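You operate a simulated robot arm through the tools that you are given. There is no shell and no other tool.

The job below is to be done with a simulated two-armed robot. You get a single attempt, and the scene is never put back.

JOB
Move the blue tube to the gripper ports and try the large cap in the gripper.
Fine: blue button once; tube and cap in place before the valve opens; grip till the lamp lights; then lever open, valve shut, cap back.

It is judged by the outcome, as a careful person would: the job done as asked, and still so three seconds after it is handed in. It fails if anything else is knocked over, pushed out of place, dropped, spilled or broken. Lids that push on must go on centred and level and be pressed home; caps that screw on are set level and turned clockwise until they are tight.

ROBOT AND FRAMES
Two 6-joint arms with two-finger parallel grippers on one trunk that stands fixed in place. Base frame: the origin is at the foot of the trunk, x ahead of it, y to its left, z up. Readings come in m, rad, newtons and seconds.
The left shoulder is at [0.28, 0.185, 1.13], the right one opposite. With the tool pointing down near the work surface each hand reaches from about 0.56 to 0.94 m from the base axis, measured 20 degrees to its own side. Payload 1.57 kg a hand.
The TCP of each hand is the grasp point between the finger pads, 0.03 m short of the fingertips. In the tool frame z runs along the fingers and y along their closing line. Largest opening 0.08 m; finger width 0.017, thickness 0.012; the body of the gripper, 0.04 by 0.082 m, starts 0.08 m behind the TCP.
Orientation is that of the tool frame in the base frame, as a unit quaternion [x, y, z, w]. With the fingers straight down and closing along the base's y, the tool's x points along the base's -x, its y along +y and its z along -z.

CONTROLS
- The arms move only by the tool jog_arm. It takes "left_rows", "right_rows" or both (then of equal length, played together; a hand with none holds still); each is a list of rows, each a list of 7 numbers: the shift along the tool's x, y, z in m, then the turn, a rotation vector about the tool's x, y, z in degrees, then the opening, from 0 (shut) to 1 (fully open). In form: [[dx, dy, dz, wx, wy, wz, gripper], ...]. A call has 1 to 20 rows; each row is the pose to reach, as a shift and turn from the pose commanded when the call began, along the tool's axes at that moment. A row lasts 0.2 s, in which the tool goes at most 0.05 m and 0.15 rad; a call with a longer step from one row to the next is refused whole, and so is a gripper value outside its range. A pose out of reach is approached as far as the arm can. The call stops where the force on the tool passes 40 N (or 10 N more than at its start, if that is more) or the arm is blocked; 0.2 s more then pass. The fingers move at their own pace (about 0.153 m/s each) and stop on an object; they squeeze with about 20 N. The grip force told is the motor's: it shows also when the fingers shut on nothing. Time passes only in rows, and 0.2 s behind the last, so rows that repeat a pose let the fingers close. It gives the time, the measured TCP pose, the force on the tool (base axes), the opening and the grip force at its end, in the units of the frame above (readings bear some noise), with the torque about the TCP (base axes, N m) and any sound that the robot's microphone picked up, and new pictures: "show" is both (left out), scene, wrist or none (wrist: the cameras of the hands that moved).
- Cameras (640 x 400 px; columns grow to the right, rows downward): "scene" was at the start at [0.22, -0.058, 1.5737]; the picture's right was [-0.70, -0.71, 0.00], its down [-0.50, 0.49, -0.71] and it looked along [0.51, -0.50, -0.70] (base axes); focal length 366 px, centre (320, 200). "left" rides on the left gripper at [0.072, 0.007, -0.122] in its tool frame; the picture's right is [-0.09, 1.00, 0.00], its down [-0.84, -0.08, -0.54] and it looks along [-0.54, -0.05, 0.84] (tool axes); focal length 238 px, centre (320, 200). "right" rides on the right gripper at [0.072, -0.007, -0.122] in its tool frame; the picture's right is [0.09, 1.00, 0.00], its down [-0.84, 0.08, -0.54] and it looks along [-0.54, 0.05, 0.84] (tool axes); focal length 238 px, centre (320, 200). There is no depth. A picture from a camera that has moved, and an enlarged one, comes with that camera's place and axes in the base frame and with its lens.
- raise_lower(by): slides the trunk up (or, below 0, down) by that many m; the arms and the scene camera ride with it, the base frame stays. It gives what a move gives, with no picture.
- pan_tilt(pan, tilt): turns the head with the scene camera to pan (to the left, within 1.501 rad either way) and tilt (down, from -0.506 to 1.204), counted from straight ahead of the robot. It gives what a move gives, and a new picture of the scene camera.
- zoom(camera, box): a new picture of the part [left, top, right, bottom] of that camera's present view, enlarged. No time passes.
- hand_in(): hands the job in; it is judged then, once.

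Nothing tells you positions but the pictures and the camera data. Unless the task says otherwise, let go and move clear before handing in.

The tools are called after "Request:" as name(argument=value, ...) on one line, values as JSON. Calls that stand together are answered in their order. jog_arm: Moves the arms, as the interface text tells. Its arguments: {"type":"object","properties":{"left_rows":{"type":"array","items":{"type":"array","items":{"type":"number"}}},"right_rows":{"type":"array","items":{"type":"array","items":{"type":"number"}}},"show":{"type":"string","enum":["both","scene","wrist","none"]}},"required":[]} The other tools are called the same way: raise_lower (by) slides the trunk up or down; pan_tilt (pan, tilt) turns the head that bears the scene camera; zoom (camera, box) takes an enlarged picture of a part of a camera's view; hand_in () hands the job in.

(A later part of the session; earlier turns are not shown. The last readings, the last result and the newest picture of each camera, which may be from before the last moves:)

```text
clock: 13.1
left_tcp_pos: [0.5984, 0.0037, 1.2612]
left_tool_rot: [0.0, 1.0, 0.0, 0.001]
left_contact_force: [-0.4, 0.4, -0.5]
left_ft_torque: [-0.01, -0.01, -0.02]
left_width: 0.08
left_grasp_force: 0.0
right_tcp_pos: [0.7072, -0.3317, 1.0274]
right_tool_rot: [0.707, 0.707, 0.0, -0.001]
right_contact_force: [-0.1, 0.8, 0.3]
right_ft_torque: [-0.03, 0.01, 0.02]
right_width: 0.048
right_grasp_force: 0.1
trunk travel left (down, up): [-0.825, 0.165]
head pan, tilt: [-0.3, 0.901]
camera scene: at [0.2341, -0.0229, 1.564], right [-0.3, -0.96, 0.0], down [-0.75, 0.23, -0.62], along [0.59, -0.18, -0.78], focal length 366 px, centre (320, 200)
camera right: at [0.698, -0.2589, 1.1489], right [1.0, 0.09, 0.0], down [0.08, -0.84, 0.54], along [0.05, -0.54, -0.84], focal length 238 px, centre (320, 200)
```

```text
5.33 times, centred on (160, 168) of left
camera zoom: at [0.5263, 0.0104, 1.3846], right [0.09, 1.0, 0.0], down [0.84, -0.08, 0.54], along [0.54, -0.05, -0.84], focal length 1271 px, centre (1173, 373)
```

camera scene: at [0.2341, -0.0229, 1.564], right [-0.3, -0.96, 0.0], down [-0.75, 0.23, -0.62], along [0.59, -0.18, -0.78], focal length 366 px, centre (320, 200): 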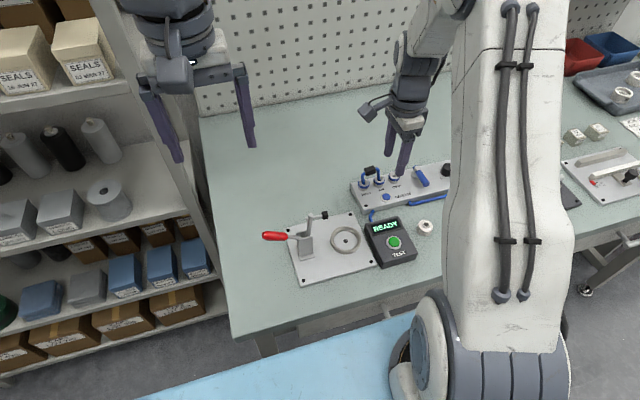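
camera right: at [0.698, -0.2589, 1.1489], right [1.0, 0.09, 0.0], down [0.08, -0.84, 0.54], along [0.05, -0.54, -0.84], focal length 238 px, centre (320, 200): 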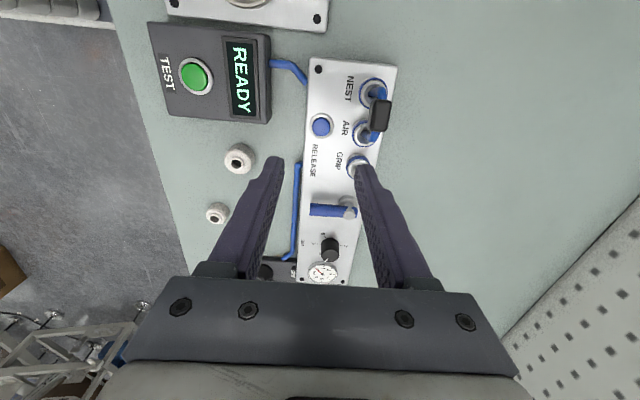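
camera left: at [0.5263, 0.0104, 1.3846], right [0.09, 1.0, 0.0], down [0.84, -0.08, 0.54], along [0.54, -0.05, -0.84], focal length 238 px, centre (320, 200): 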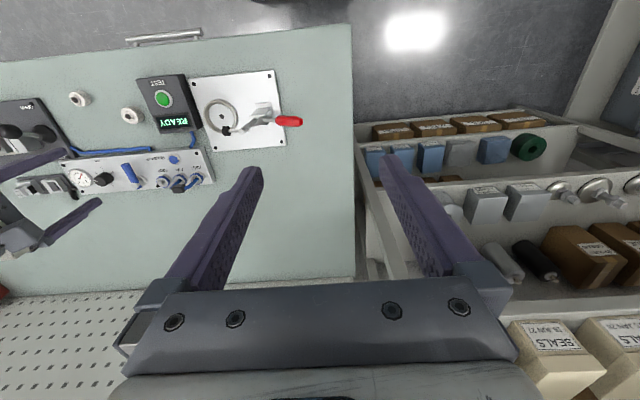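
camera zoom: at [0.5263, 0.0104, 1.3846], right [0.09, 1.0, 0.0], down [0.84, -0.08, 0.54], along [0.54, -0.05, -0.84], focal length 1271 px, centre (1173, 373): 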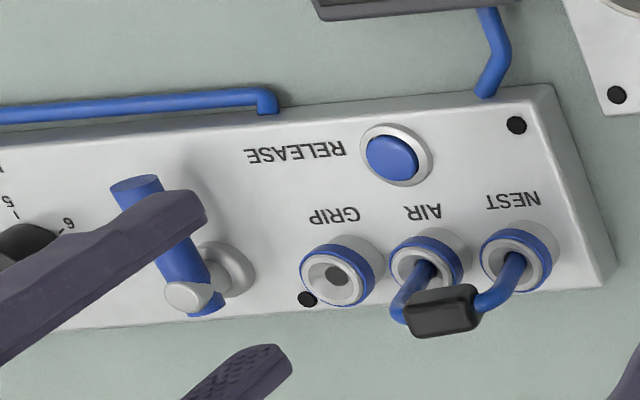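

The tube popped loose on release and now leans toward +y (handle at about (0.750,-0.301,0.948)). I'll zoom tightly to measure its tilt before grasping.

Request:
zoom(camera="scene", box=[350, 158, 398, 188])

Request:
zoom(camera="left", box=[160, 165, 216, 200])

Request:
zoom(camera="right", box=[336, 70, 416, 170])

```text
13.33 times, centred on (374, 173) of scene
camera zoom: at [0.2341, -0.0229, 1.564], right [-0.3, -0.96, 0.0], down [-0.75, 0.23, -0.62], along [0.59, -0.18, -0.78], focal length 4880 px, centre (-400, 560)
```

zoom: 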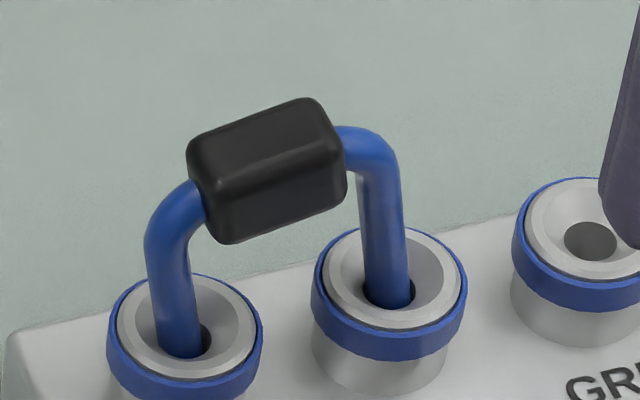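

```text
11.43 times, centred on (188, 182) of left
camera zoom: at [0.5263, 0.0104, 1.3846], right [0.09, 1.0, 0.0], down [0.84, -0.08, 0.54], along [0.54, -0.05, -0.84], focal length 2724 px, centre (1829, 400)
```

zoom: 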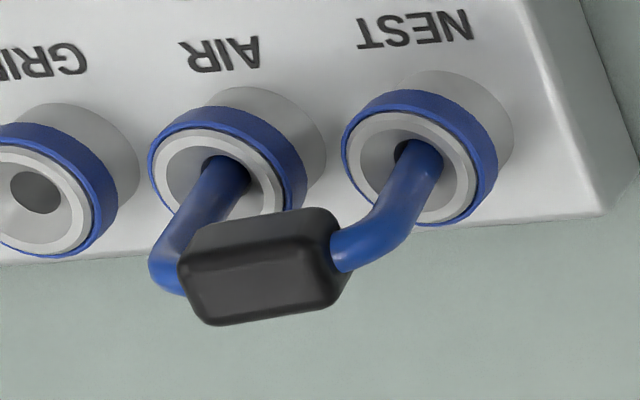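

```text
4.00 times, centred on (376, 120) of right
camera zoom: at [0.698, -0.2589, 1.1489], right [1.0, 0.09, 0.0], down [0.08, -0.84, 0.54], along [0.05, -0.54, -0.84], focal length 953 px, centre (96, 520)
```

zoom: 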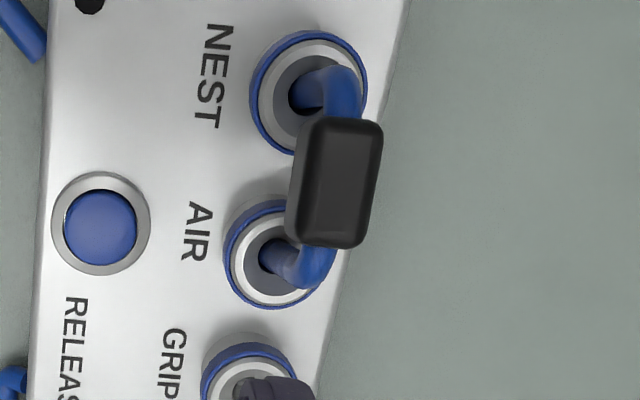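

Tilt measured at about 10.4° toward +y. I'll align the hand with the leaning tube and hover just above its handle.

Request:
jog_arm(right_rows=[[0.021, 0.022, 0.0, 0, -5, 0, 0.6], [0.0435, 0.043, 0.0105, 0, -10.4, 0, 0.6], [0.0385, 0.043, 0.0385, 0, -10.4, 0, 0.6], [0.0385, 0.043, 0.0385, 0, -10.4, 0, 0.6]])

Request:
zoom(camera="right", box=[240, 110, 400, 210])

Request:
zoom(camera="left", box=[150, 140, 230, 200])

Request:
zoom(camera="scene", box=[340, 140, 436, 200])

```text
clock: 14.1
left_tcp_pos: [0.5972, 0.0046, 1.2615]
left_tool_rot: [0.0, 1.0, -0.001, 0.0]
left_contact_force: [1.6, -0.4, -0.1]
left_ft_torque: [0.03, -0.04, 0.02]
left_width: 0.0799
left_grasp_force: 0.1
right_tcp_pos: [0.7517, -0.2956, 0.9893]
right_tool_rot: [0.704, 0.705, -0.064, 0.064]
right_contact_force: [0.7, -0.2, -0.1]
right_ft_torque: [-0.01, -0.04, -0.01]
right_width: 0.0481
right_grasp_force: 0.1
trunk travel left (down, up): [-0.825, 0.165]
head pan, tilt: [-0.3, 0.901]
camera scene: at [0.2341, -0.0231, 1.564], right [-0.3, -0.96, 0.0], down [-0.75, 0.23, -0.62], along [0.59, -0.18, -0.78], focal length 366 px, centre (320, 200)
camera right: at [0.7411, -0.2008, 1.0959], right [1.0, 0.09, -0.02], down [0.08, -0.72, 0.68], along [0.05, -0.68, -0.73], focal length 238 px, centre (320, 200)
```

scene: 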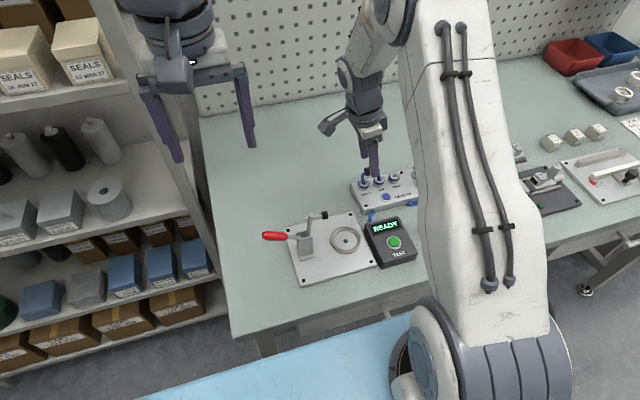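
right: 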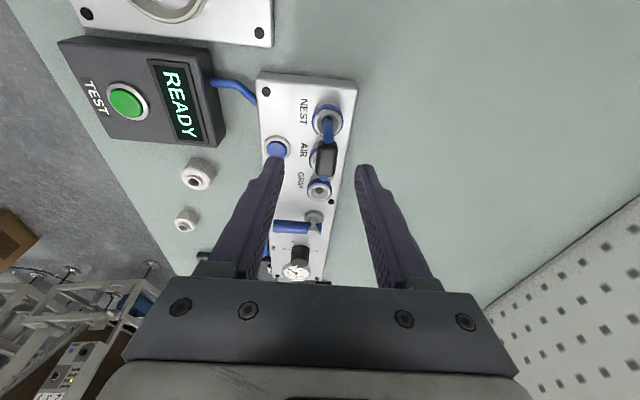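

```text
4.00 times, centred on (320, 160) of right
camera zoom: at [0.7411, -0.2008, 1.0959], right [1.0, 0.09, -0.02], down [0.08, -0.72, 0.68], along [0.05, -0.68, -0.73], focal length 953 px, centre (320, 360)
```

zoom: 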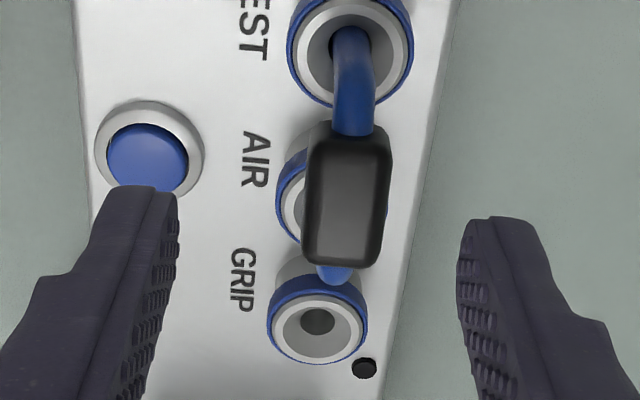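

```text
6.67 times, centred on (190, 170) of left
camera zoom: at [0.5263, 0.0103, 1.3846], right [0.09, 1.0, 0.0], down [0.84, -0.08, 0.54], along [0.54, -0.05, -0.84], focal length 1589 px, centre (1187, 400)
```

zoom: 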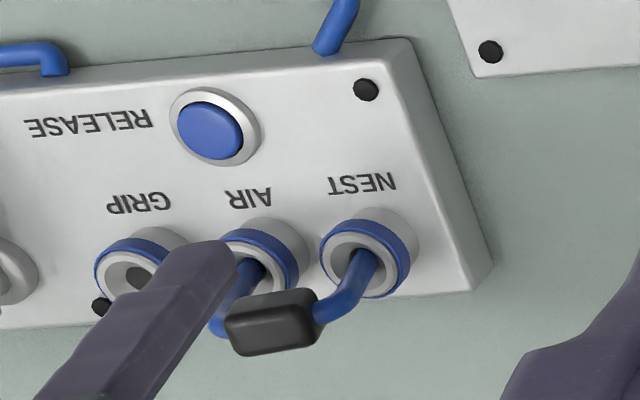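

```text
6.67 times, centred on (388, 170) of scene
camera zoom: at [0.2341, -0.0231, 1.564], right [-0.3, -0.96, 0.0], down [-0.75, 0.23, -0.62], along [0.59, -0.18, -0.78], focal length 2440 px, centre (-133, 400)
```

zoom: 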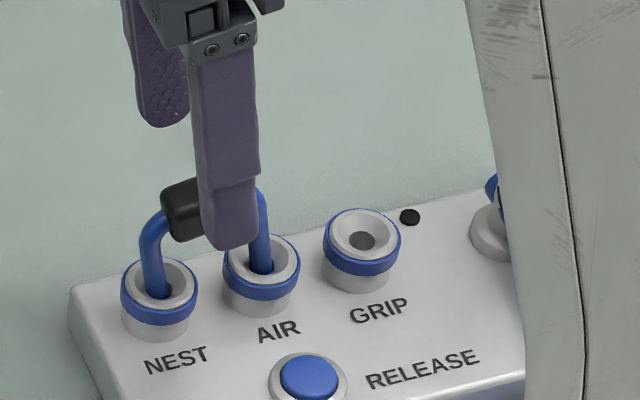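

Hand is aligned over the handle. Descending along the tilt and closing on the block.

Request:
jog_arm(right_rows=[[0, 0.001, 0.02, 0, 0, 0, 0.6], [0, 0.001, 0.04, 0, 0, 0, 0.6], [0, 0.001, 0.04, 0, 0, 0, 0.6], [0, 0.001, 0.04, 0, 0, 0, 0], [0, 0.001, 0.04, 0, 0, 0, 0], [0, 0.001, 0.04, 0, 0, 0, 0]], show="wrist")

Request:
zoom(camera="right", box=[240, 110, 400, 210])

Request:
zoom(camera="scene", box=[340, 140, 436, 200])

Request:
zoom(camera="left", box=[150, 140, 230, 200])

```text
clock: 15.5
left_tcp_pos: [0.5979, 0.004, 1.2612]
left_tool_rot: [0.0, 1.0, 0.0, -0.001]
left_contact_force: [-0.2, -0.4, -0.5]
left_ft_torque: [0.0, 0.01, -0.02]
left_width: 0.0802
left_grasp_force: 0.0
right_tcp_pos: [0.7516, -0.3017, 0.9499]
right_tool_rot: [0.704, 0.704, -0.062, 0.065]
right_contact_force: [9.7, -1.8, -0.7]
right_ft_torque: [-0.04, -0.55, -0.1]
right_width: 0.0155
right_grasp_force: 20.6
trunk travel left (down, up): [-0.825, 0.165]
head pan, tilt: [-0.3, 0.901]
camera right: at [0.7428, -0.2071, 1.0573], right [1.0, 0.09, -0.01], down [0.08, -0.73, 0.68], along [0.05, -0.68, -0.73], focal length 238 px, centre (320, 200)
```

right: 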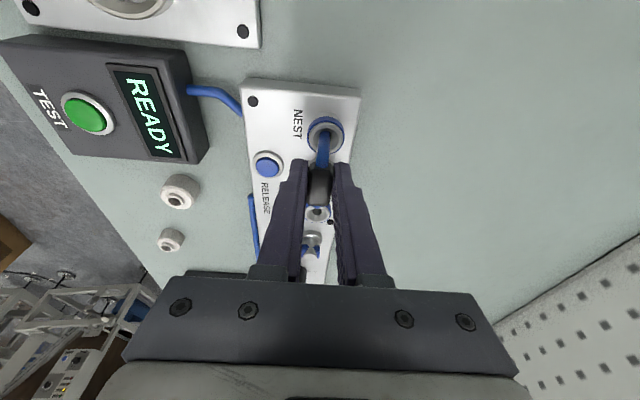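

```text
4.00 times, centred on (320, 160) of right
camera zoom: at [0.7428, -0.2071, 1.0573], right [1.0, 0.09, -0.01], down [0.08, -0.73, 0.68], along [0.05, -0.68, -0.73], focal length 953 px, centre (320, 360)
```

zoom: 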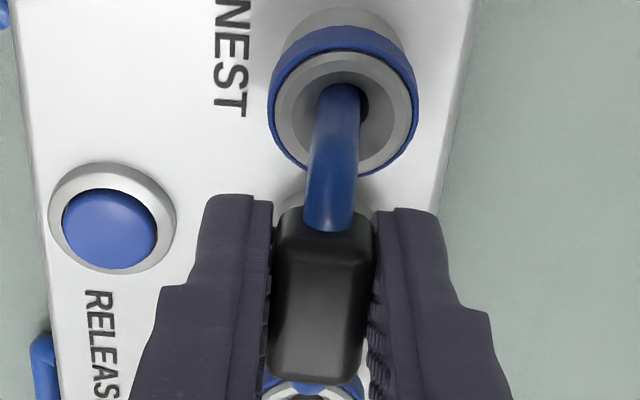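

```text
6.67 times, centred on (388, 170) of scene
camera zoom: at [0.2346, -0.023, 1.5639], right [-0.3, -0.96, 0.0], down [-0.75, 0.23, -0.62], along [0.59, -0.18, -0.78], focal length 2440 px, centre (-133, 400)
```

zoom: 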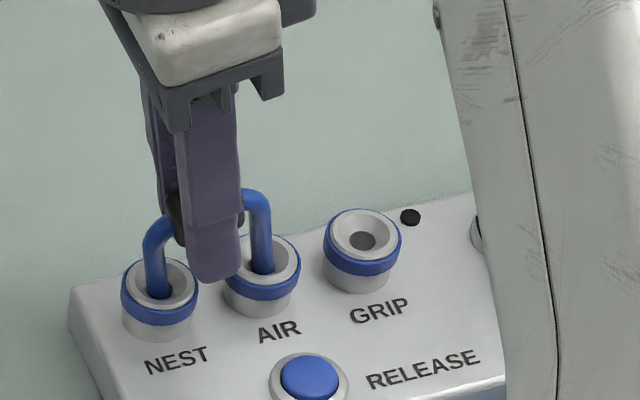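

```text
6.67 times, centred on (190, 170) of left
camera zoom: at [0.5268, 0.0104, 1.3844], right [0.09, 1.0, 0.0], down [0.84, -0.08, 0.54], along [0.54, -0.05, -0.84], focal length 1589 px, centre (1187, 400)
```

zoom: 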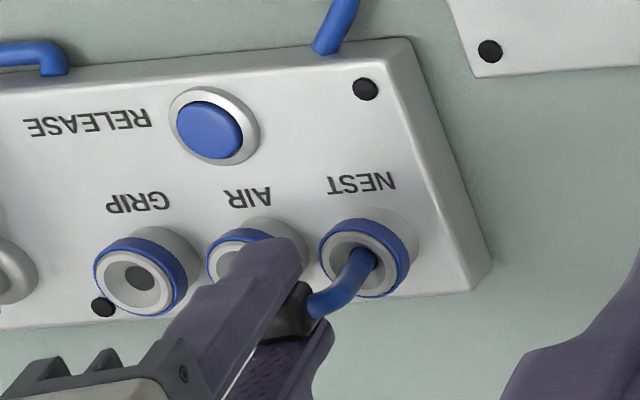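

Block is gripped (15.5 mm). I draw it out along its own axis, easing slightly toward +x to relieve the side force.

Request:
jog_arm(right_rows=[[0, 0.0015, -0.005, 0, 0, 0, 0], [0, 0.0015, -0.012, 0, 0, 0, 0], [0, 0.0015, -0.022, 0, 0, 0, 0], [0, 0.0015, -0.035, 0, 0, 0, 0], [0, 0.0015, -0.05, 0, 0, 0, 0], [0, 0.0015, -0.065, 0, 0, 0, 0], [0, 0.0015, -0.065, 0, 0, 0, 0]], show="wrist")

Request:
zoom(camera="right", box=[240, 110, 400, 210])

Request:
zoom(camera="scene", box=[340, 120, 436, 200])

Request:
zoom(camera="left", box=[130, 140, 226, 200])

```text
clock: 17.1
left_tcp_pos: [0.5974, 0.0059, 1.262]
left_tool_rot: [0.0, 1.0, 0.001, 0.0]
left_contact_force: [-0.6, 0.2, 0.3]
left_ft_torque: [0.01, 0.01, -0.01]
left_width: 0.0801
left_grasp_force: 0.0
right_tcp_pos: [0.7513, -0.2899, 1.0131]
right_tool_rot: [0.704, 0.704, -0.065, 0.064]
right_contact_force: [0.4, 0.4, 0.0]
right_ft_torque: [0.03, -0.02, -0.03]
right_width: 0.0148
right_grasp_force: 19.6
trunk travel left (down, up): [-0.825, 0.165]
head pan, tilt: [-0.3, 0.901]
camera right: at [0.7431, -0.1959, 1.1203], right [1.0, 0.09, -0.02], down [0.08, -0.73, 0.68], along [0.05, -0.68, -0.73], focal length 238 px, centre (320, 200)
```

right: 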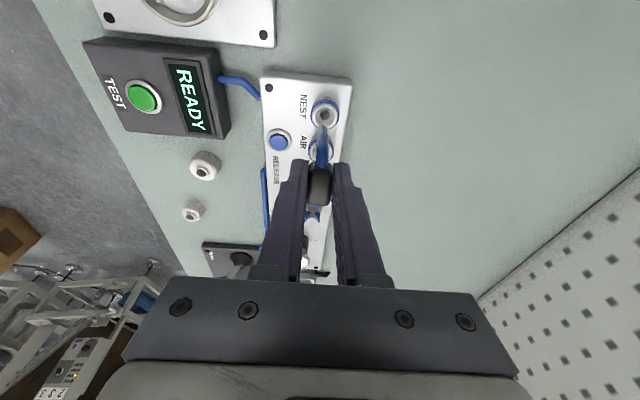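

```text
4.00 times, centred on (320, 160) of right
camera zoom: at [0.7431, -0.1959, 1.1203], right [1.0, 0.09, -0.02], down [0.08, -0.73, 0.68], along [0.05, -0.68, -0.73], focal length 953 px, centre (320, 360)
```

zoom: 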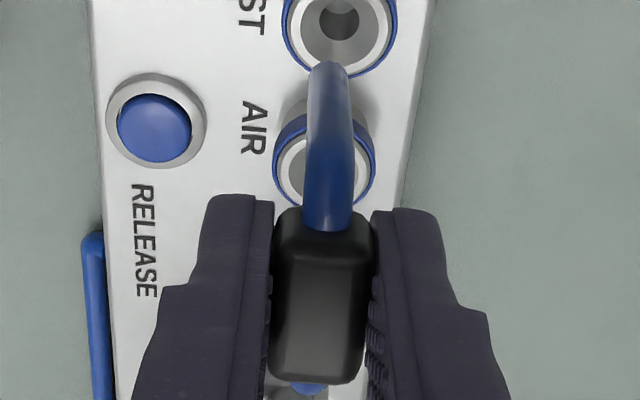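

```text
5.00 times, centred on (388, 160) of scene
camera zoom: at [0.2339, -0.0229, 1.564], right [-0.3, -0.96, 0.0], down [-0.75, 0.23, -0.62], along [0.59, -0.18, -0.78], focal length 1830 px, centre (-20, 400)
```

zoom: 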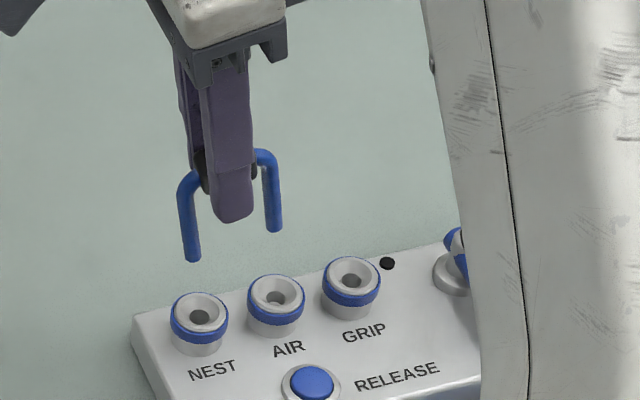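

```text
6.67 times, centred on (178, 170) of left
camera zoom: at [0.5262, 0.0105, 1.3847], right [0.09, 1.0, 0.0], down [0.84, -0.08, 0.54], along [0.54, -0.05, -0.84], focal length 1589 px, centre (1267, 400)
```

zoom: 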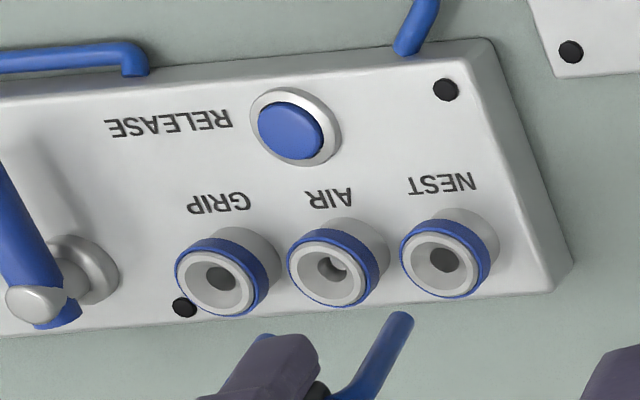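

The tube is free and the ports show funnel entries. I level the hand and hover the tube over AIR–GRIP (midpoint about (0.752,-0.351)).

Request:
jog_arm(right_rows=[[-0.018, 0, 0.0, 0, 5, 0, 0], [-0.037, 0, 0.01, 0, 10.4, 0, 0], [-0.0553, 0, 0.0229, 0, 10.4, 0, 0], [-0.0553, 0, 0.0229, 0, 10.4, 0, 0]], show="wrist")

Request:
zoom(camera="right", box=[260, 100, 380, 200])

Request:
zoom(camera="scene", box=[350, 140, 414, 190])

Request:
zoom(camera="left", box=[130, 145, 210, 200])

```text
clock: 18.1
left_tcp_pos: [0.5981, 0.0042, 1.261]
left_tool_rot: [0.0, 1.0, 0.0, 0.0]
left_contact_force: [0.0, 1.1, 0.2]
left_ft_torque: [0.02, -0.01, 0.04]
left_width: 0.0801
left_grasp_force: 0.0
right_tcp_pos: [0.7536, -0.3467, 1.0006]
right_tool_rot: [0.707, 0.708, 0.0, 0.0]
right_contact_force: [0.3, 0.3, 0.0]
right_ft_torque: [0.0, -0.02, 0.01]
right_width: 0.0148
right_grasp_force: 19.6
trunk travel left (down, up): [-0.825, 0.165]
head pan, tilt: [-0.3, 0.901]
camera right: at [0.745, -0.2739, 1.1222], right [1.0, 0.09, 0.0], down [0.08, -0.84, 0.54], along [0.05, -0.54, -0.84], focal length 238 px, centre (320, 200)
```

right: 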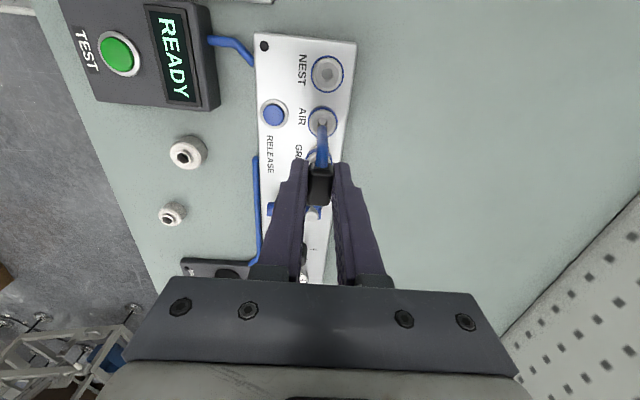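

```text
4.00 times, centred on (320, 150) of right
camera zoom: at [0.745, -0.2739, 1.1222], right [1.0, 0.09, 0.0], down [0.08, -0.84, 0.54], along [0.05, -0.54, -0.84], focal length 953 px, centre (320, 400)
```

zoom: 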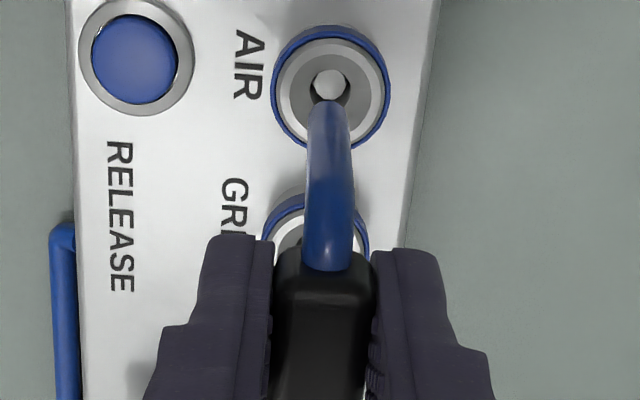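

```text
8.00 times, centred on (382, 165) of scene
camera zoom: at [0.2341, -0.023, 1.564], right [-0.3, -0.96, 0.0], down [-0.75, 0.23, -0.62], along [0.59, -0.18, -0.78], focal length 2928 px, centre (-176, 480)
```

zoom: 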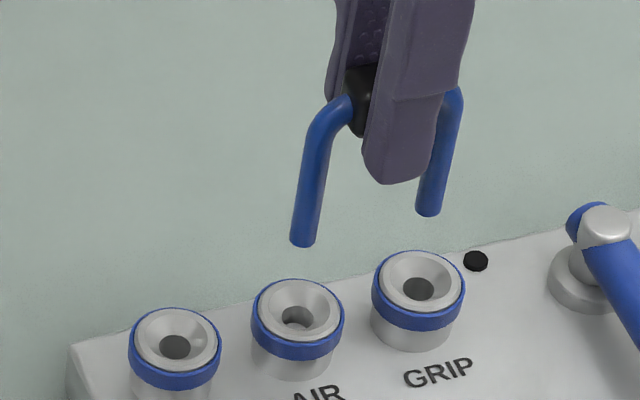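

```text
7.27 times, centred on (170, 172) of left
camera zoom: at [0.5263, 0.0103, 1.3846], right [0.09, 1.0, 0.0], down [0.84, -0.08, 0.54], along [0.54, -0.05, -0.84], focal length 1734 px, centre (1411, 400)
```

zoom: 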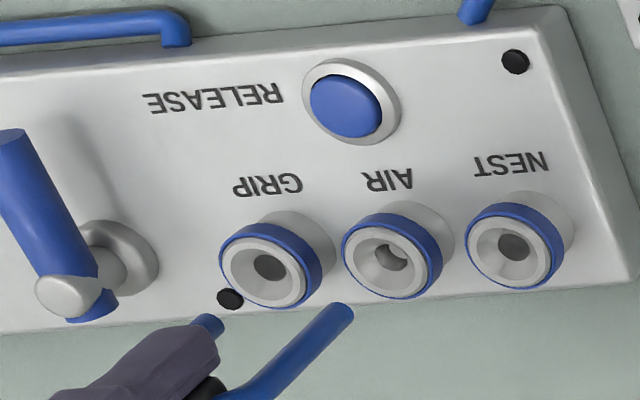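

I lower the tube so the tips are just above the funnels, where parallax is small, and compare.

Request:
jog_arm(right_rows=[[0, 0, 0.01, 0, 0, 0, 0], [0, 0, 0.02, 0, 0, 0, 0], [0, 0, 0.02, 0, 0, 0, 0]], show="none")

Request:
zoom(camera="right", box=[290, 90, 354, 140])

Request:
zoom(camera="scene", box=[360, 155, 408, 190])

Request:
zoom(camera="left", box=[145, 160, 201, 195])

```text
clock: 18.9
left_tcp_pos: [0.5977, 0.0046, 1.2615]
left_tool_rot: [0.0, 1.0, -0.001, 0.0]
left_contact_force: [-0.6, -0.5, 0.2]
left_ft_torque: [0.01, -0.03, 0.0]
left_width: 0.0801
left_grasp_force: 0.0
right_tcp_pos: [0.7545, -0.3455, 0.9798]
right_tool_rot: [0.707, 0.708, 0.0, 0.0]
right_contact_force: [0.0, -0.8, -0.5]
right_ft_torque: [-0.02, 0.0, -0.01]
right_width: 0.0146
right_grasp_force: 19.9
trunk travel left (down, up): [-0.825, 0.165]
head pan, tilt: [-0.3, 0.901]
```

```text
8.00 times, centred on (322, 115) of right
camera zoom: at [0.7451, -0.2739, 1.1024], right [1.0, 0.09, 0.0], down [0.08, -0.84, 0.54], along [0.05, -0.54, -0.84], focal length 1907 px, centre (304, 880)
```

zoom: 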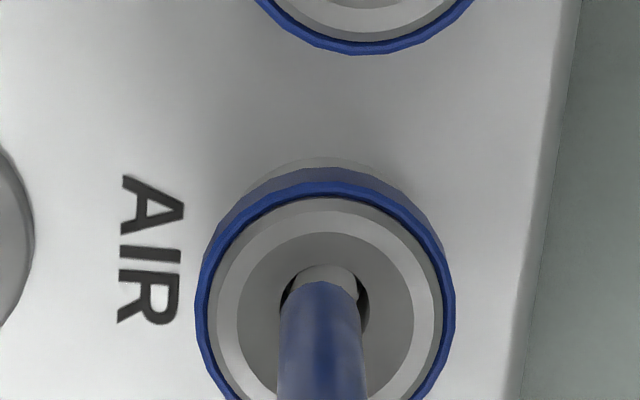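

```text
11.43 times, centred on (384, 172) of scene
camera zoom: at [0.2341, -0.023, 1.564], right [-0.3, -0.96, 0.0], down [-0.75, 0.23, -0.62], along [0.59, -0.18, -0.78], focal length 4183 px, centre (-411, 514)
```

zoom: 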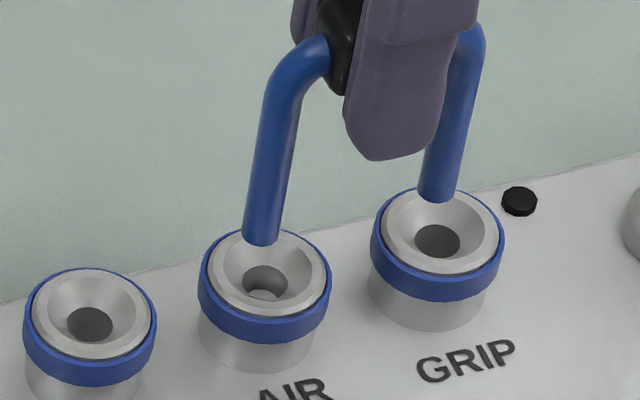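

```text
11.43 times, centred on (173, 178) of left
camera zoom: at [0.5263, 0.0104, 1.3846], right [0.09, 1.0, 0.0], down [0.84, -0.08, 0.54], along [0.54, -0.05, -0.84], focal length 2724 px, centre (2000, 457)
```

zoom: 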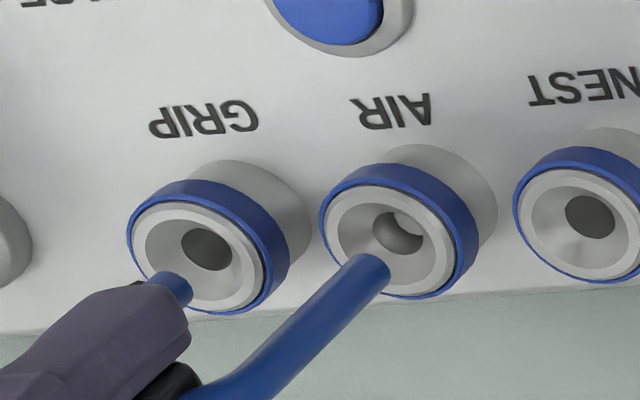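

All three views agree: the tube needs about 3.2 mm toward -y and 0.7 mm toward +x. I correct and lower into the funnels.

Request:
jog_arm(right_rows=[[-0.0032, 0.0007, 0, 0, 0, 0, 0], [-0.0032, 0.0007, 0.005, 0, 0, 0, 0], [-0.0032, 0.0007, 0.01, 0, 0, 0, 0], [-0.0032, 0.0007, 0.015, 0, 0, 0, 0], [-0.0032, 0.0007, 0.018, 0, 0, 0, 0], [-0.0032, 0.0007, 0.018, 0, 0, 0, 0]], show="none")

Request:
zoom(camera="right", box=[290, 90, 354, 140])

Request:
zoom(camera="scene", box=[360, 155, 408, 190])

Request:
zoom(camera="left", box=[145, 160, 201, 195])

```text
clock: 20.3
left_tcp_pos: [0.5974, 0.0046, 1.2625]
left_tool_rot: [0.0, 1.0, 0.0, 0.0]
left_contact_force: [0.8, 0.9, 0.4]
left_ft_torque: [-0.04, -0.02, 0.01]
left_width: 0.0798
left_grasp_force: 0.1
right_tcp_pos: [0.7536, -0.3511, 0.9633]
right_tool_rot: [0.708, 0.707, 0.0, 0.0]
right_contact_force: [0.5, 0.2, -0.8]
right_ft_torque: [-0.02, 0.0, 0.03]
right_width: 0.015
right_grasp_force: 19.9
trunk travel left (down, up): [-0.825, 0.165]
head pan, tilt: [-0.3, 0.901]
```

```text
8.00 times, centred on (322, 115) of right
camera zoom: at [0.7446, -0.2782, 1.0842], right [1.0, 0.09, 0.0], down [0.08, -0.84, 0.54], along [0.05, -0.54, -0.84], focal length 1907 px, centre (304, 880)
```

zoom: 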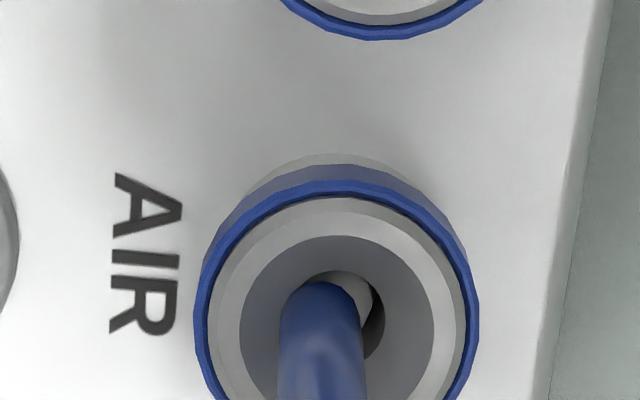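

```text
11.43 times, centred on (384, 172) of scene
camera zoom: at [0.234, -0.0229, 1.564], right [-0.3, -0.96, 0.0], down [-0.75, 0.23, -0.62], along [0.59, -0.18, -0.78], focal length 4183 px, centre (-411, 514)
```

zoom: 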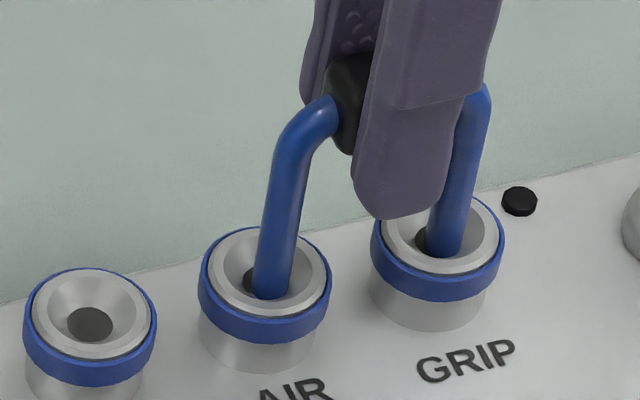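

```text
11.43 times, centred on (173, 178) of left
camera zoom: at [0.5262, 0.0104, 1.3846], right [0.09, 1.0, 0.0], down [0.84, -0.08, 0.54], along [0.54, -0.05, -0.84], focal length 2724 px, centre (2000, 457)
```

zoom: 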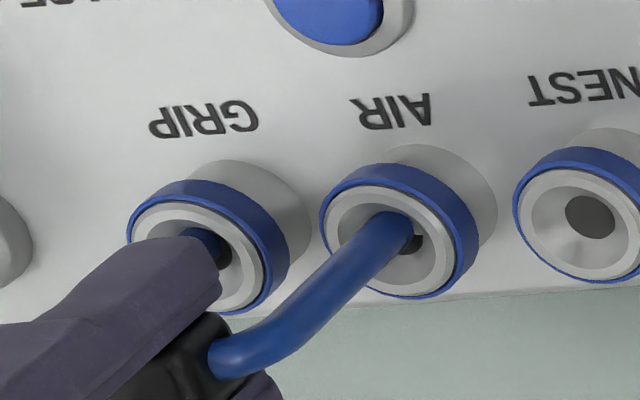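

The tips are inside the funnels but about 1.3 mm short in x. I correct (+1.3 mm x, +0.6 mm y) and push down.

Request:
jog_arm(right_rows=[[0.0006, 0.0013, 0, 0, 0, 0, 0], [0.0006, 0.0013, 0.003, 0, 0, 0, 0], [0.0006, 0.0013, 0.006, 0, 0, 0, 0], [0.0006, 0.0013, 0.009, 0, 0, 0, 0], [0.0006, 0.0013, 0.009, 0, 0, 0, 0]], show="none")

Request:
zoom(camera="right", box=[290, 90, 354, 140])

Request:
zoom(camera="scene", box=[360, 155, 408, 190])

Request:
zoom(camera="left", box=[145, 160, 201, 195])

```text
clock: 21.5
left_tcp_pos: [0.5974, 0.004, 1.2621]
left_tool_rot: [0.0, 1.0, -0.001, 0.0]
left_contact_force: [-0.8, 0.3, 0.1]
left_ft_torque: [-0.01, 0.0, 0.01]
left_width: 0.0802
left_grasp_force: 0.0
right_tcp_pos: [0.7545, -0.3515, 0.9536]
right_tool_rot: [0.706, 0.708, 0.001, 0.001]
right_contact_force: [0.5, -0.9, 3.5]
right_ft_torque: [-0.03, 0.01, -0.01]
right_width: 0.015
right_grasp_force: 19.7
trunk travel left (down, up): [-0.825, 0.165]
head pan, tilt: [-0.3, 0.901]
```

```text
8.00 times, centred on (322, 115) of right
camera zoom: at [0.7459, -0.2774, 1.0751], right [1.0, 0.09, 0.0], down [0.08, -0.84, 0.54], along [0.05, -0.54, -0.84], focal length 1907 px, centre (304, 880)
```

zoom: 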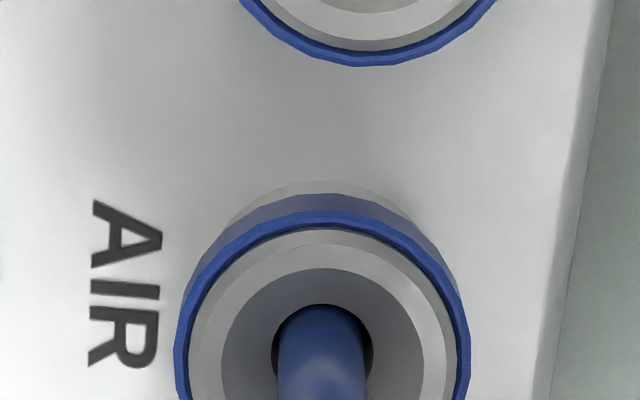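

```text
11.43 times, centred on (384, 172) of scene
camera zoom: at [0.2338, -0.0229, 1.564], right [-0.3, -0.96, 0.0], down [-0.75, 0.23, -0.62], along [0.59, -0.18, -0.78], focal length 4183 px, centre (-411, 514)
```

zoom: 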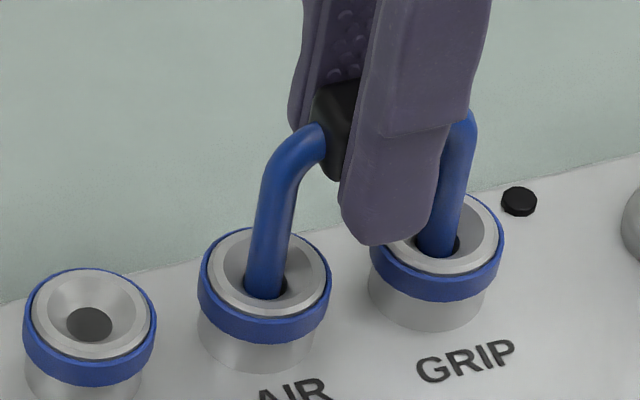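

```text
11.43 times, centred on (173, 178) of left
camera zoom: at [0.5261, 0.0104, 1.3847], right [0.09, 1.0, 0.0], down [0.84, -0.08, 0.54], along [0.54, -0.05, -0.84], focal length 2724 px, centre (2000, 457)
```

zoom: 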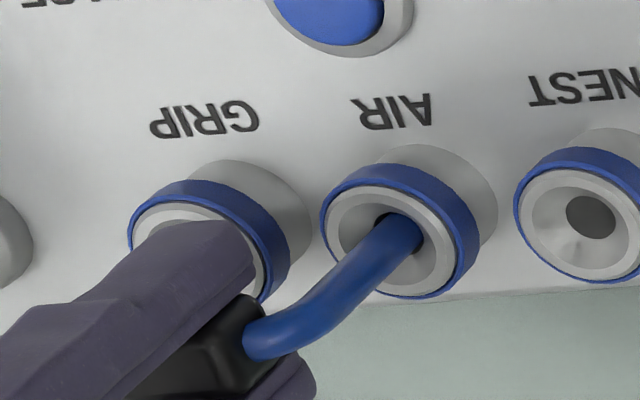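

Both legs are entering the holes centrally. Pushing further down while watching force.

Request:
jog_arm(right_rows=[[-0.0005, 0, 0.003, 0, 0, 0, 0], [-0.0005, 0, 0.006, 0, 0, 0, 0], [-0.0005, 0, 0.009, 0, 0, 0, 0], [-0.0005, 0, 0.009, 0, 0, 0, 0]], show="none")

Request:
zoom(camera="scene", box=[360, 155, 408, 190])

Request:
zoom(camera="left", box=[145, 160, 201, 195])

```text
clock: 22.5
left_tcp_pos: [0.5977, 0.0055, 1.2622]
left_tool_rot: [0.0, 1.0, 0.0, 0.001]
left_contact_force: [-0.1, -0.6, 0.0]
left_ft_torque: [0.01, 0.03, 0.0]
left_width: 0.08
left_grasp_force: 0.1
right_tcp_pos: [0.7549, -0.352, 0.9458]
right_tool_rot: [0.708, 0.707, 0.001, 0.002]
right_contact_force: [3.4, -1.9, 15.7]
right_ft_torque: [0.15, -0.06, -0.02]
right_width: 0.0149
right_grasp_force: 20.9
trunk travel left (down, up): [-0.825, 0.165]
head pan, tilt: [-0.3, 0.901]
```

```text
11.43 times, centred on (384, 172) of scene
camera zoom: at [0.2334, -0.0226, 1.5641], right [-0.3, -0.96, 0.0], down [-0.75, 0.23, -0.62], along [0.59, -0.18, -0.78], focal length 4183 px, centre (-411, 514)
```

zoom: 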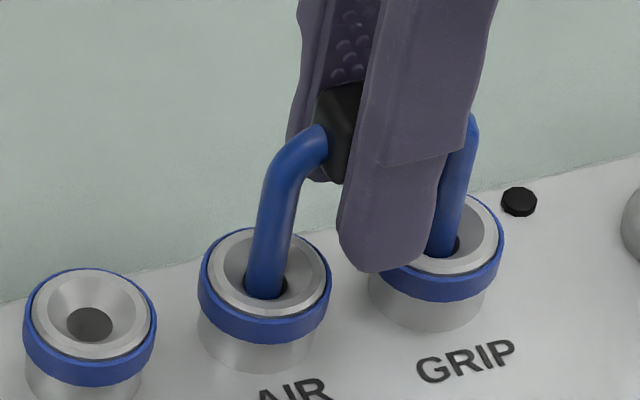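

```text
11.43 times, centred on (173, 178) of left
camera zoom: at [0.5257, 0.0107, 1.3849], right [0.09, 1.0, 0.0], down [0.84, -0.08, 0.54], along [0.54, -0.05, -0.84], focal length 2724 px, centre (2000, 457)
```

zoom: 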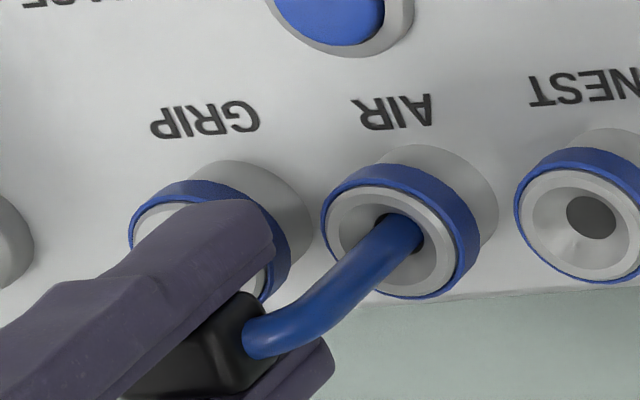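

The tube seated about 15 mm deep, then my grip slipped down the handle at ~16 N, so the last ~7 mm needs a firmer push. I'll open the fingers slightly and see how it stands.

Request:
jog_arm(right_rows=[[0, 0, 0, 0, 0, 0, 0.3], [0, 0, 0, 0, 0, 0, 0.3]], show="none")

Request:
zoom(camera="scene", box=[360, 155, 408, 190])

Request:
zoom(camera="right", box=[240, 100, 400, 220])

```text
clock: 23.1
left_tcp_pos: [0.598, 0.0055, 1.2609]
left_tool_rot: [0.0, 1.0, 0.0, -0.001]
left_contact_force: [0.6, -0.2, 0.1]
left_ft_torque: [-0.01, 0.02, -0.01]
left_width: 0.0799
left_grasp_force: 0.0
right_tcp_pos: [0.7539, -0.3516, 0.9432]
right_tool_rot: [0.706, 0.708, 0.0, -0.001]
right_contact_force: [0.1, 0.1, 0.4]
right_ft_torque: [0.02, 0.02, 0.03]
right_width: 0.024
right_grasp_force: 0.0
trunk travel left (down, up): [-0.825, 0.165]
head pan, tilt: [-0.3, 0.901]
```

```text
11.43 times, centred on (384, 172) of scene
camera zoom: at [0.234, -0.0229, 1.5639], right [-0.3, -0.96, 0.0], down [-0.75, 0.23, -0.62], along [0.59, -0.18, -0.78], focal length 4183 px, centre (-411, 514)
```

zoom: 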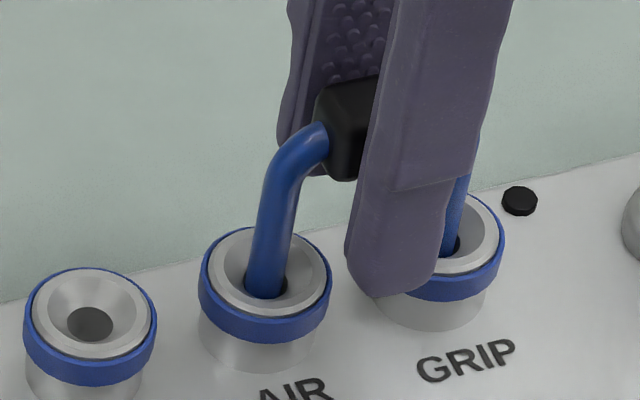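

```text
3.33 times, centred on (320, 160) of right
camera zoom: at [0.7449, -0.2778, 1.0652], right [1.0, 0.09, 0.0], down [0.08, -0.84, 0.54], along [0.05, -0.54, -0.84], focal length 794 px, centre (320, 333)
```

zoom: 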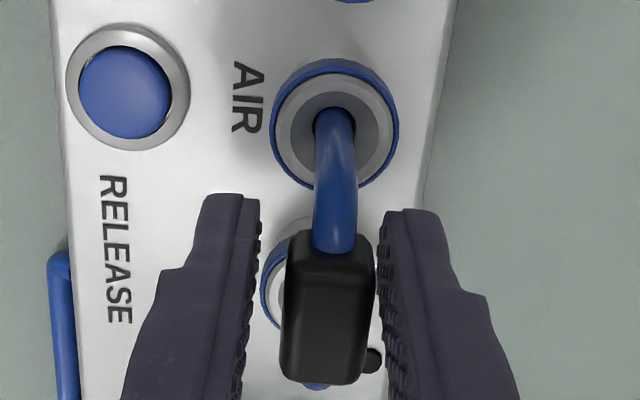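

The tube stands upright in AIR and GRIP. I rise, close the fingers and press on the top of the handle to seat it.

Request:
jog_arm(right_rows=[[0, 0, -0.025, 0, 0, 0, 0.3], [0, 0, -0.05, 0, 0, 0, 0.3], [0, 0, -0.063, 0, 0, 0, 0.3], [0, -0.001, -0.063, 0, 0, 0, 0], [0, -0.001, -0.063, 0, 0, 0, 0], [0, -0.001, -0.055, 0, 0, 0, 0], [0, -0.001, -0.055, 0, 0, 0, 0]], show="none")

Request:
zoom(camera="scene", box=[355, 145, 419, 190])

Request:
zoom(camera="right", box=[240, 80, 400, 200])

Request:
zoom(camera="left", box=[130, 150, 210, 205])

```text
clock: 24.7
left_tcp_pos: [0.5975, 0.0055, 1.2611]
left_tool_rot: [-0.001, 1.0, -0.001, 0.0]
left_contact_force: [-0.4, -0.4, 0.1]
left_ft_torque: [0.0, 0.03, 0.0]
left_width: 0.0796
left_grasp_force: 0.1
right_tcp_pos: [0.7541, -0.3517, 0.9998]
right_tool_rot: [0.707, 0.708, 0.0, 0.0]
right_contact_force: [-0.4, 0.3, -0.3]
right_ft_torque: [0.0, 0.02, 0.02]
right_width: 0.0
right_grasp_force: 19.9
trunk travel left (down, up): [-0.825, 0.165]
head pan, tilt: [-0.3, 0.901]
```

```text
8.89 times, centred on (387, 168) of scene
camera zoom: at [0.2341, -0.023, 1.564], right [-0.3, -0.96, 0.0], down [-0.75, 0.23, -0.62], along [0.59, -0.18, -0.78], focal length 3253 px, centre (-276, 489)
```

zoom: 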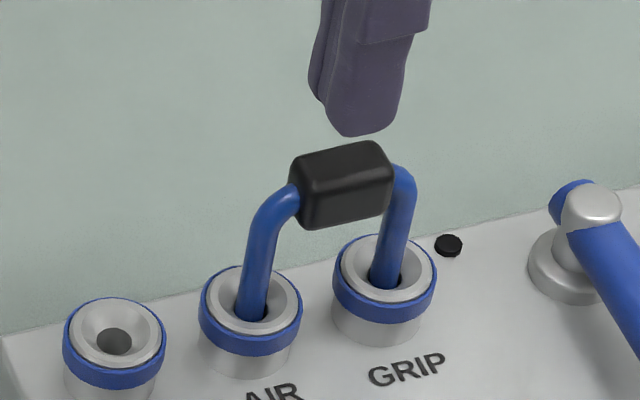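

```text
3.33 times, centred on (320, 140) of right
camera zoom: at [0.7454, -0.2782, 1.1207], right [1.0, 0.09, 0.0], down [0.08, -0.84, 0.54], along [0.05, -0.54, -0.84], focal length 794 px, centre (320, 400)
```

zoom: 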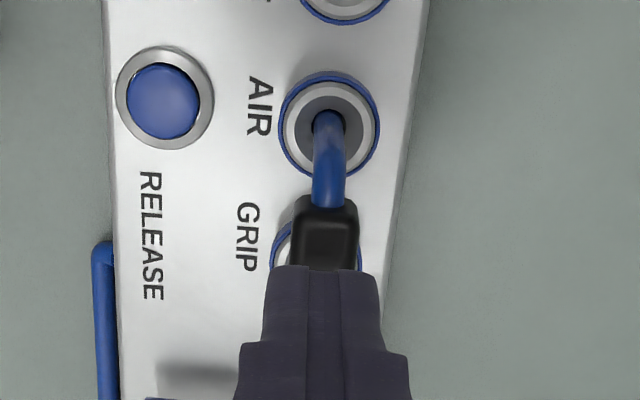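

```text
7.27 times, centred on (170, 178) of left
camera zoom: at [0.5263, 0.0104, 1.3846], right [0.09, 1.0, 0.0], down [0.84, -0.08, 0.54], along [0.54, -0.05, -0.84], focal length 1734 px, centre (1411, 364)
```

zoom: 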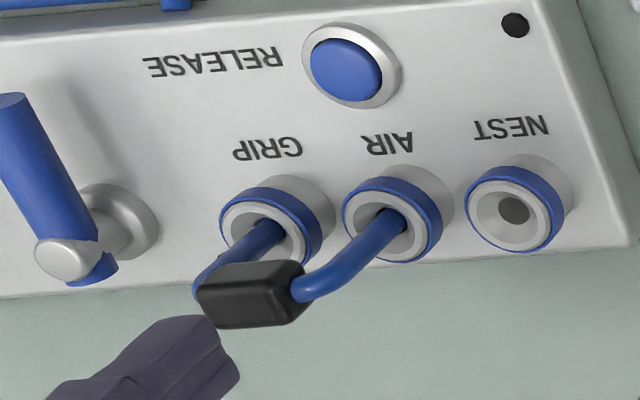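

Fingertip is centred above the handle. Pressing down in small steps.

Request:
jog_arm(right_rows=[[0, 0, 0.007, 0, 0, 0, 0], [0, 0, 0.009, 0, 0, 0, 0], [0, 0, 0.011, 0, 0, 0, 0], [0, 0, 0.013, 0, 0, 0, 0]], show="none")

Request:
zoom(camera="scene", box=[355, 145, 419, 190])

```text
clock: 25.7
left_tcp_pos: [0.5985, 0.0048, 1.2625]
left_tool_rot: [0.001, 1.0, 0.0, 0.001]
left_contact_force: [0.2, -0.3, -0.1]
left_ft_torque: [0.02, 0.01, -0.01]
left_width: 0.0799
left_grasp_force: 0.0
right_tcp_pos: [0.7536, -0.3496, 0.9878]
right_tool_rot: [0.707, 0.708, 0.0, 0.0]
right_contact_force: [0.9, 0.3, 0.2]
right_ft_torque: [0.02, -0.01, 0.0]
right_width: 0.0
right_grasp_force: 20.0
trunk travel left (down, up): [-0.825, 0.165]
head pan, tilt: [-0.3, 0.901]
```

```text
8.89 times, centred on (387, 168) of scene
camera zoom: at [0.234, -0.0229, 1.564], right [-0.3, -0.96, 0.0], down [-0.75, 0.23, -0.62], along [0.59, -0.18, -0.78], focal length 3253 px, centre (-276, 489)
```

zoom: 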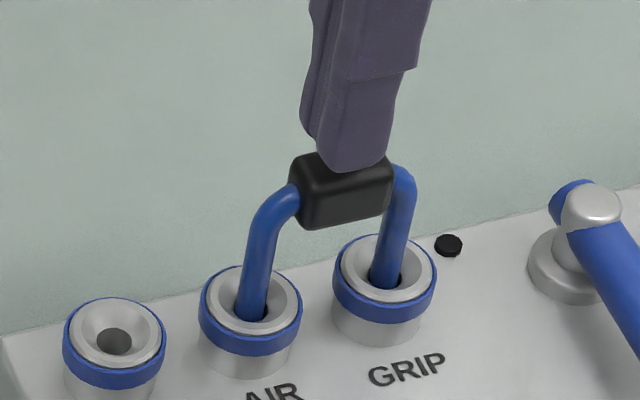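

Just above contact; continuing.

Request:
jog_arm(right_rows=[[0, 0, 0.0015, 0, 0, 0, 0], [0, 0, 0.003, 0, 0, 0, 0], [0, 0, 0.0045, 0, 0, 0, 0], [0, 0, 0.006, 0, 0, 0, 0]], show="none")

Request:
zoom(camera="scene", box=[355, 145, 419, 190])

```text
clock: 26.7
left_tcp_pos: [0.598, 0.0045, 1.2612]
left_tool_rot: [0.0, 1.0, 0.0, 0.0]
left_contact_force: [-0.1, 0.5, 0.1]
left_ft_torque: [-0.01, -0.02, -0.02]
left_width: 0.08
left_grasp_force: 0.1
right_tcp_pos: [0.7538, -0.3499, 0.9821]
right_tool_rot: [0.707, 0.708, 0.0, 0.0]
right_contact_force: [0.7, -0.3, 0.2]
right_ft_torque: [0.02, -0.05, -0.04]
right_width: 0.0001
right_grasp_force: 20.2
trunk travel left (down, up): [-0.825, 0.165]
head pan, tilt: [-0.3, 0.901]
```

```text
8.89 times, centred on (387, 168) of scene
camera zoom: at [0.234, -0.0229, 1.564], right [-0.3, -0.96, 0.0], down [-0.75, 0.23, -0.62], along [0.59, -0.18, -0.78], focal length 3253 px, centre (-276, 489)
```

zoom: 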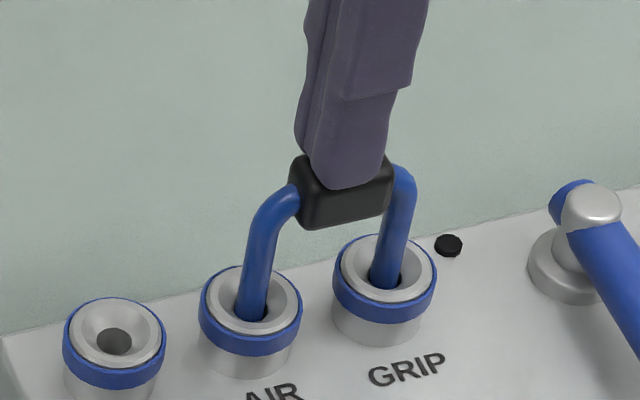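

No contact force though the tip overlaps the block in view, so I check from the other cameras before going lower.

Request:
zoom(camera="right", box=[270, 100, 370, 190])

Request:
zoom(camera="left", box=[130, 150, 210, 205])

```text
4.44 times, centred on (320, 145) of right
camera zoom: at [0.7449, -0.2768, 1.1023], right [1.0, 0.09, 0.0], down [0.08, -0.84, 0.54], along [0.05, -0.54, -0.84], focal length 1059 px, centre (320, 444)
```

zoom: 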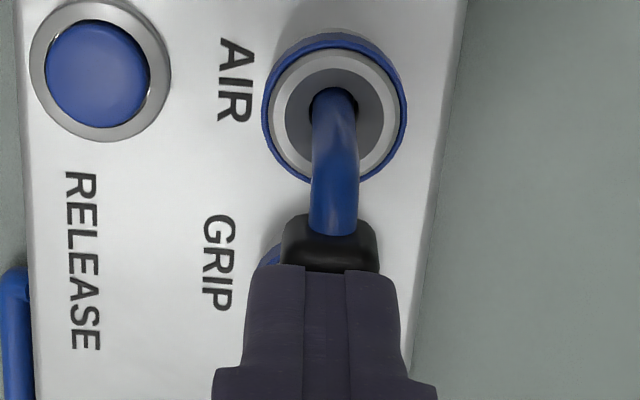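

```text
7.27 times, centred on (170, 178) of left
camera zoom: at [0.5262, 0.0104, 1.3846], right [0.09, 1.0, 0.0], down [0.84, -0.08, 0.54], along [0.54, -0.05, -0.84], focal length 1734 px, centre (1411, 364)
```

zoom: 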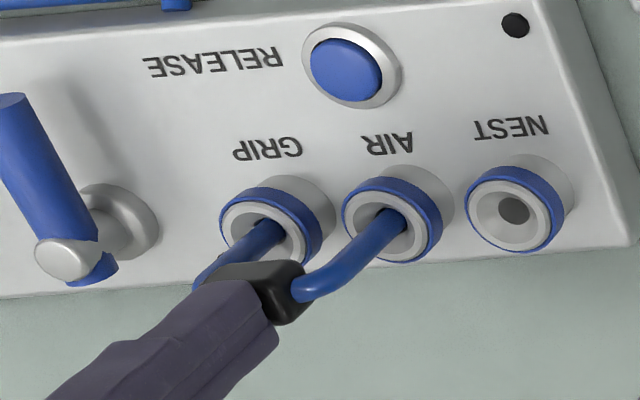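

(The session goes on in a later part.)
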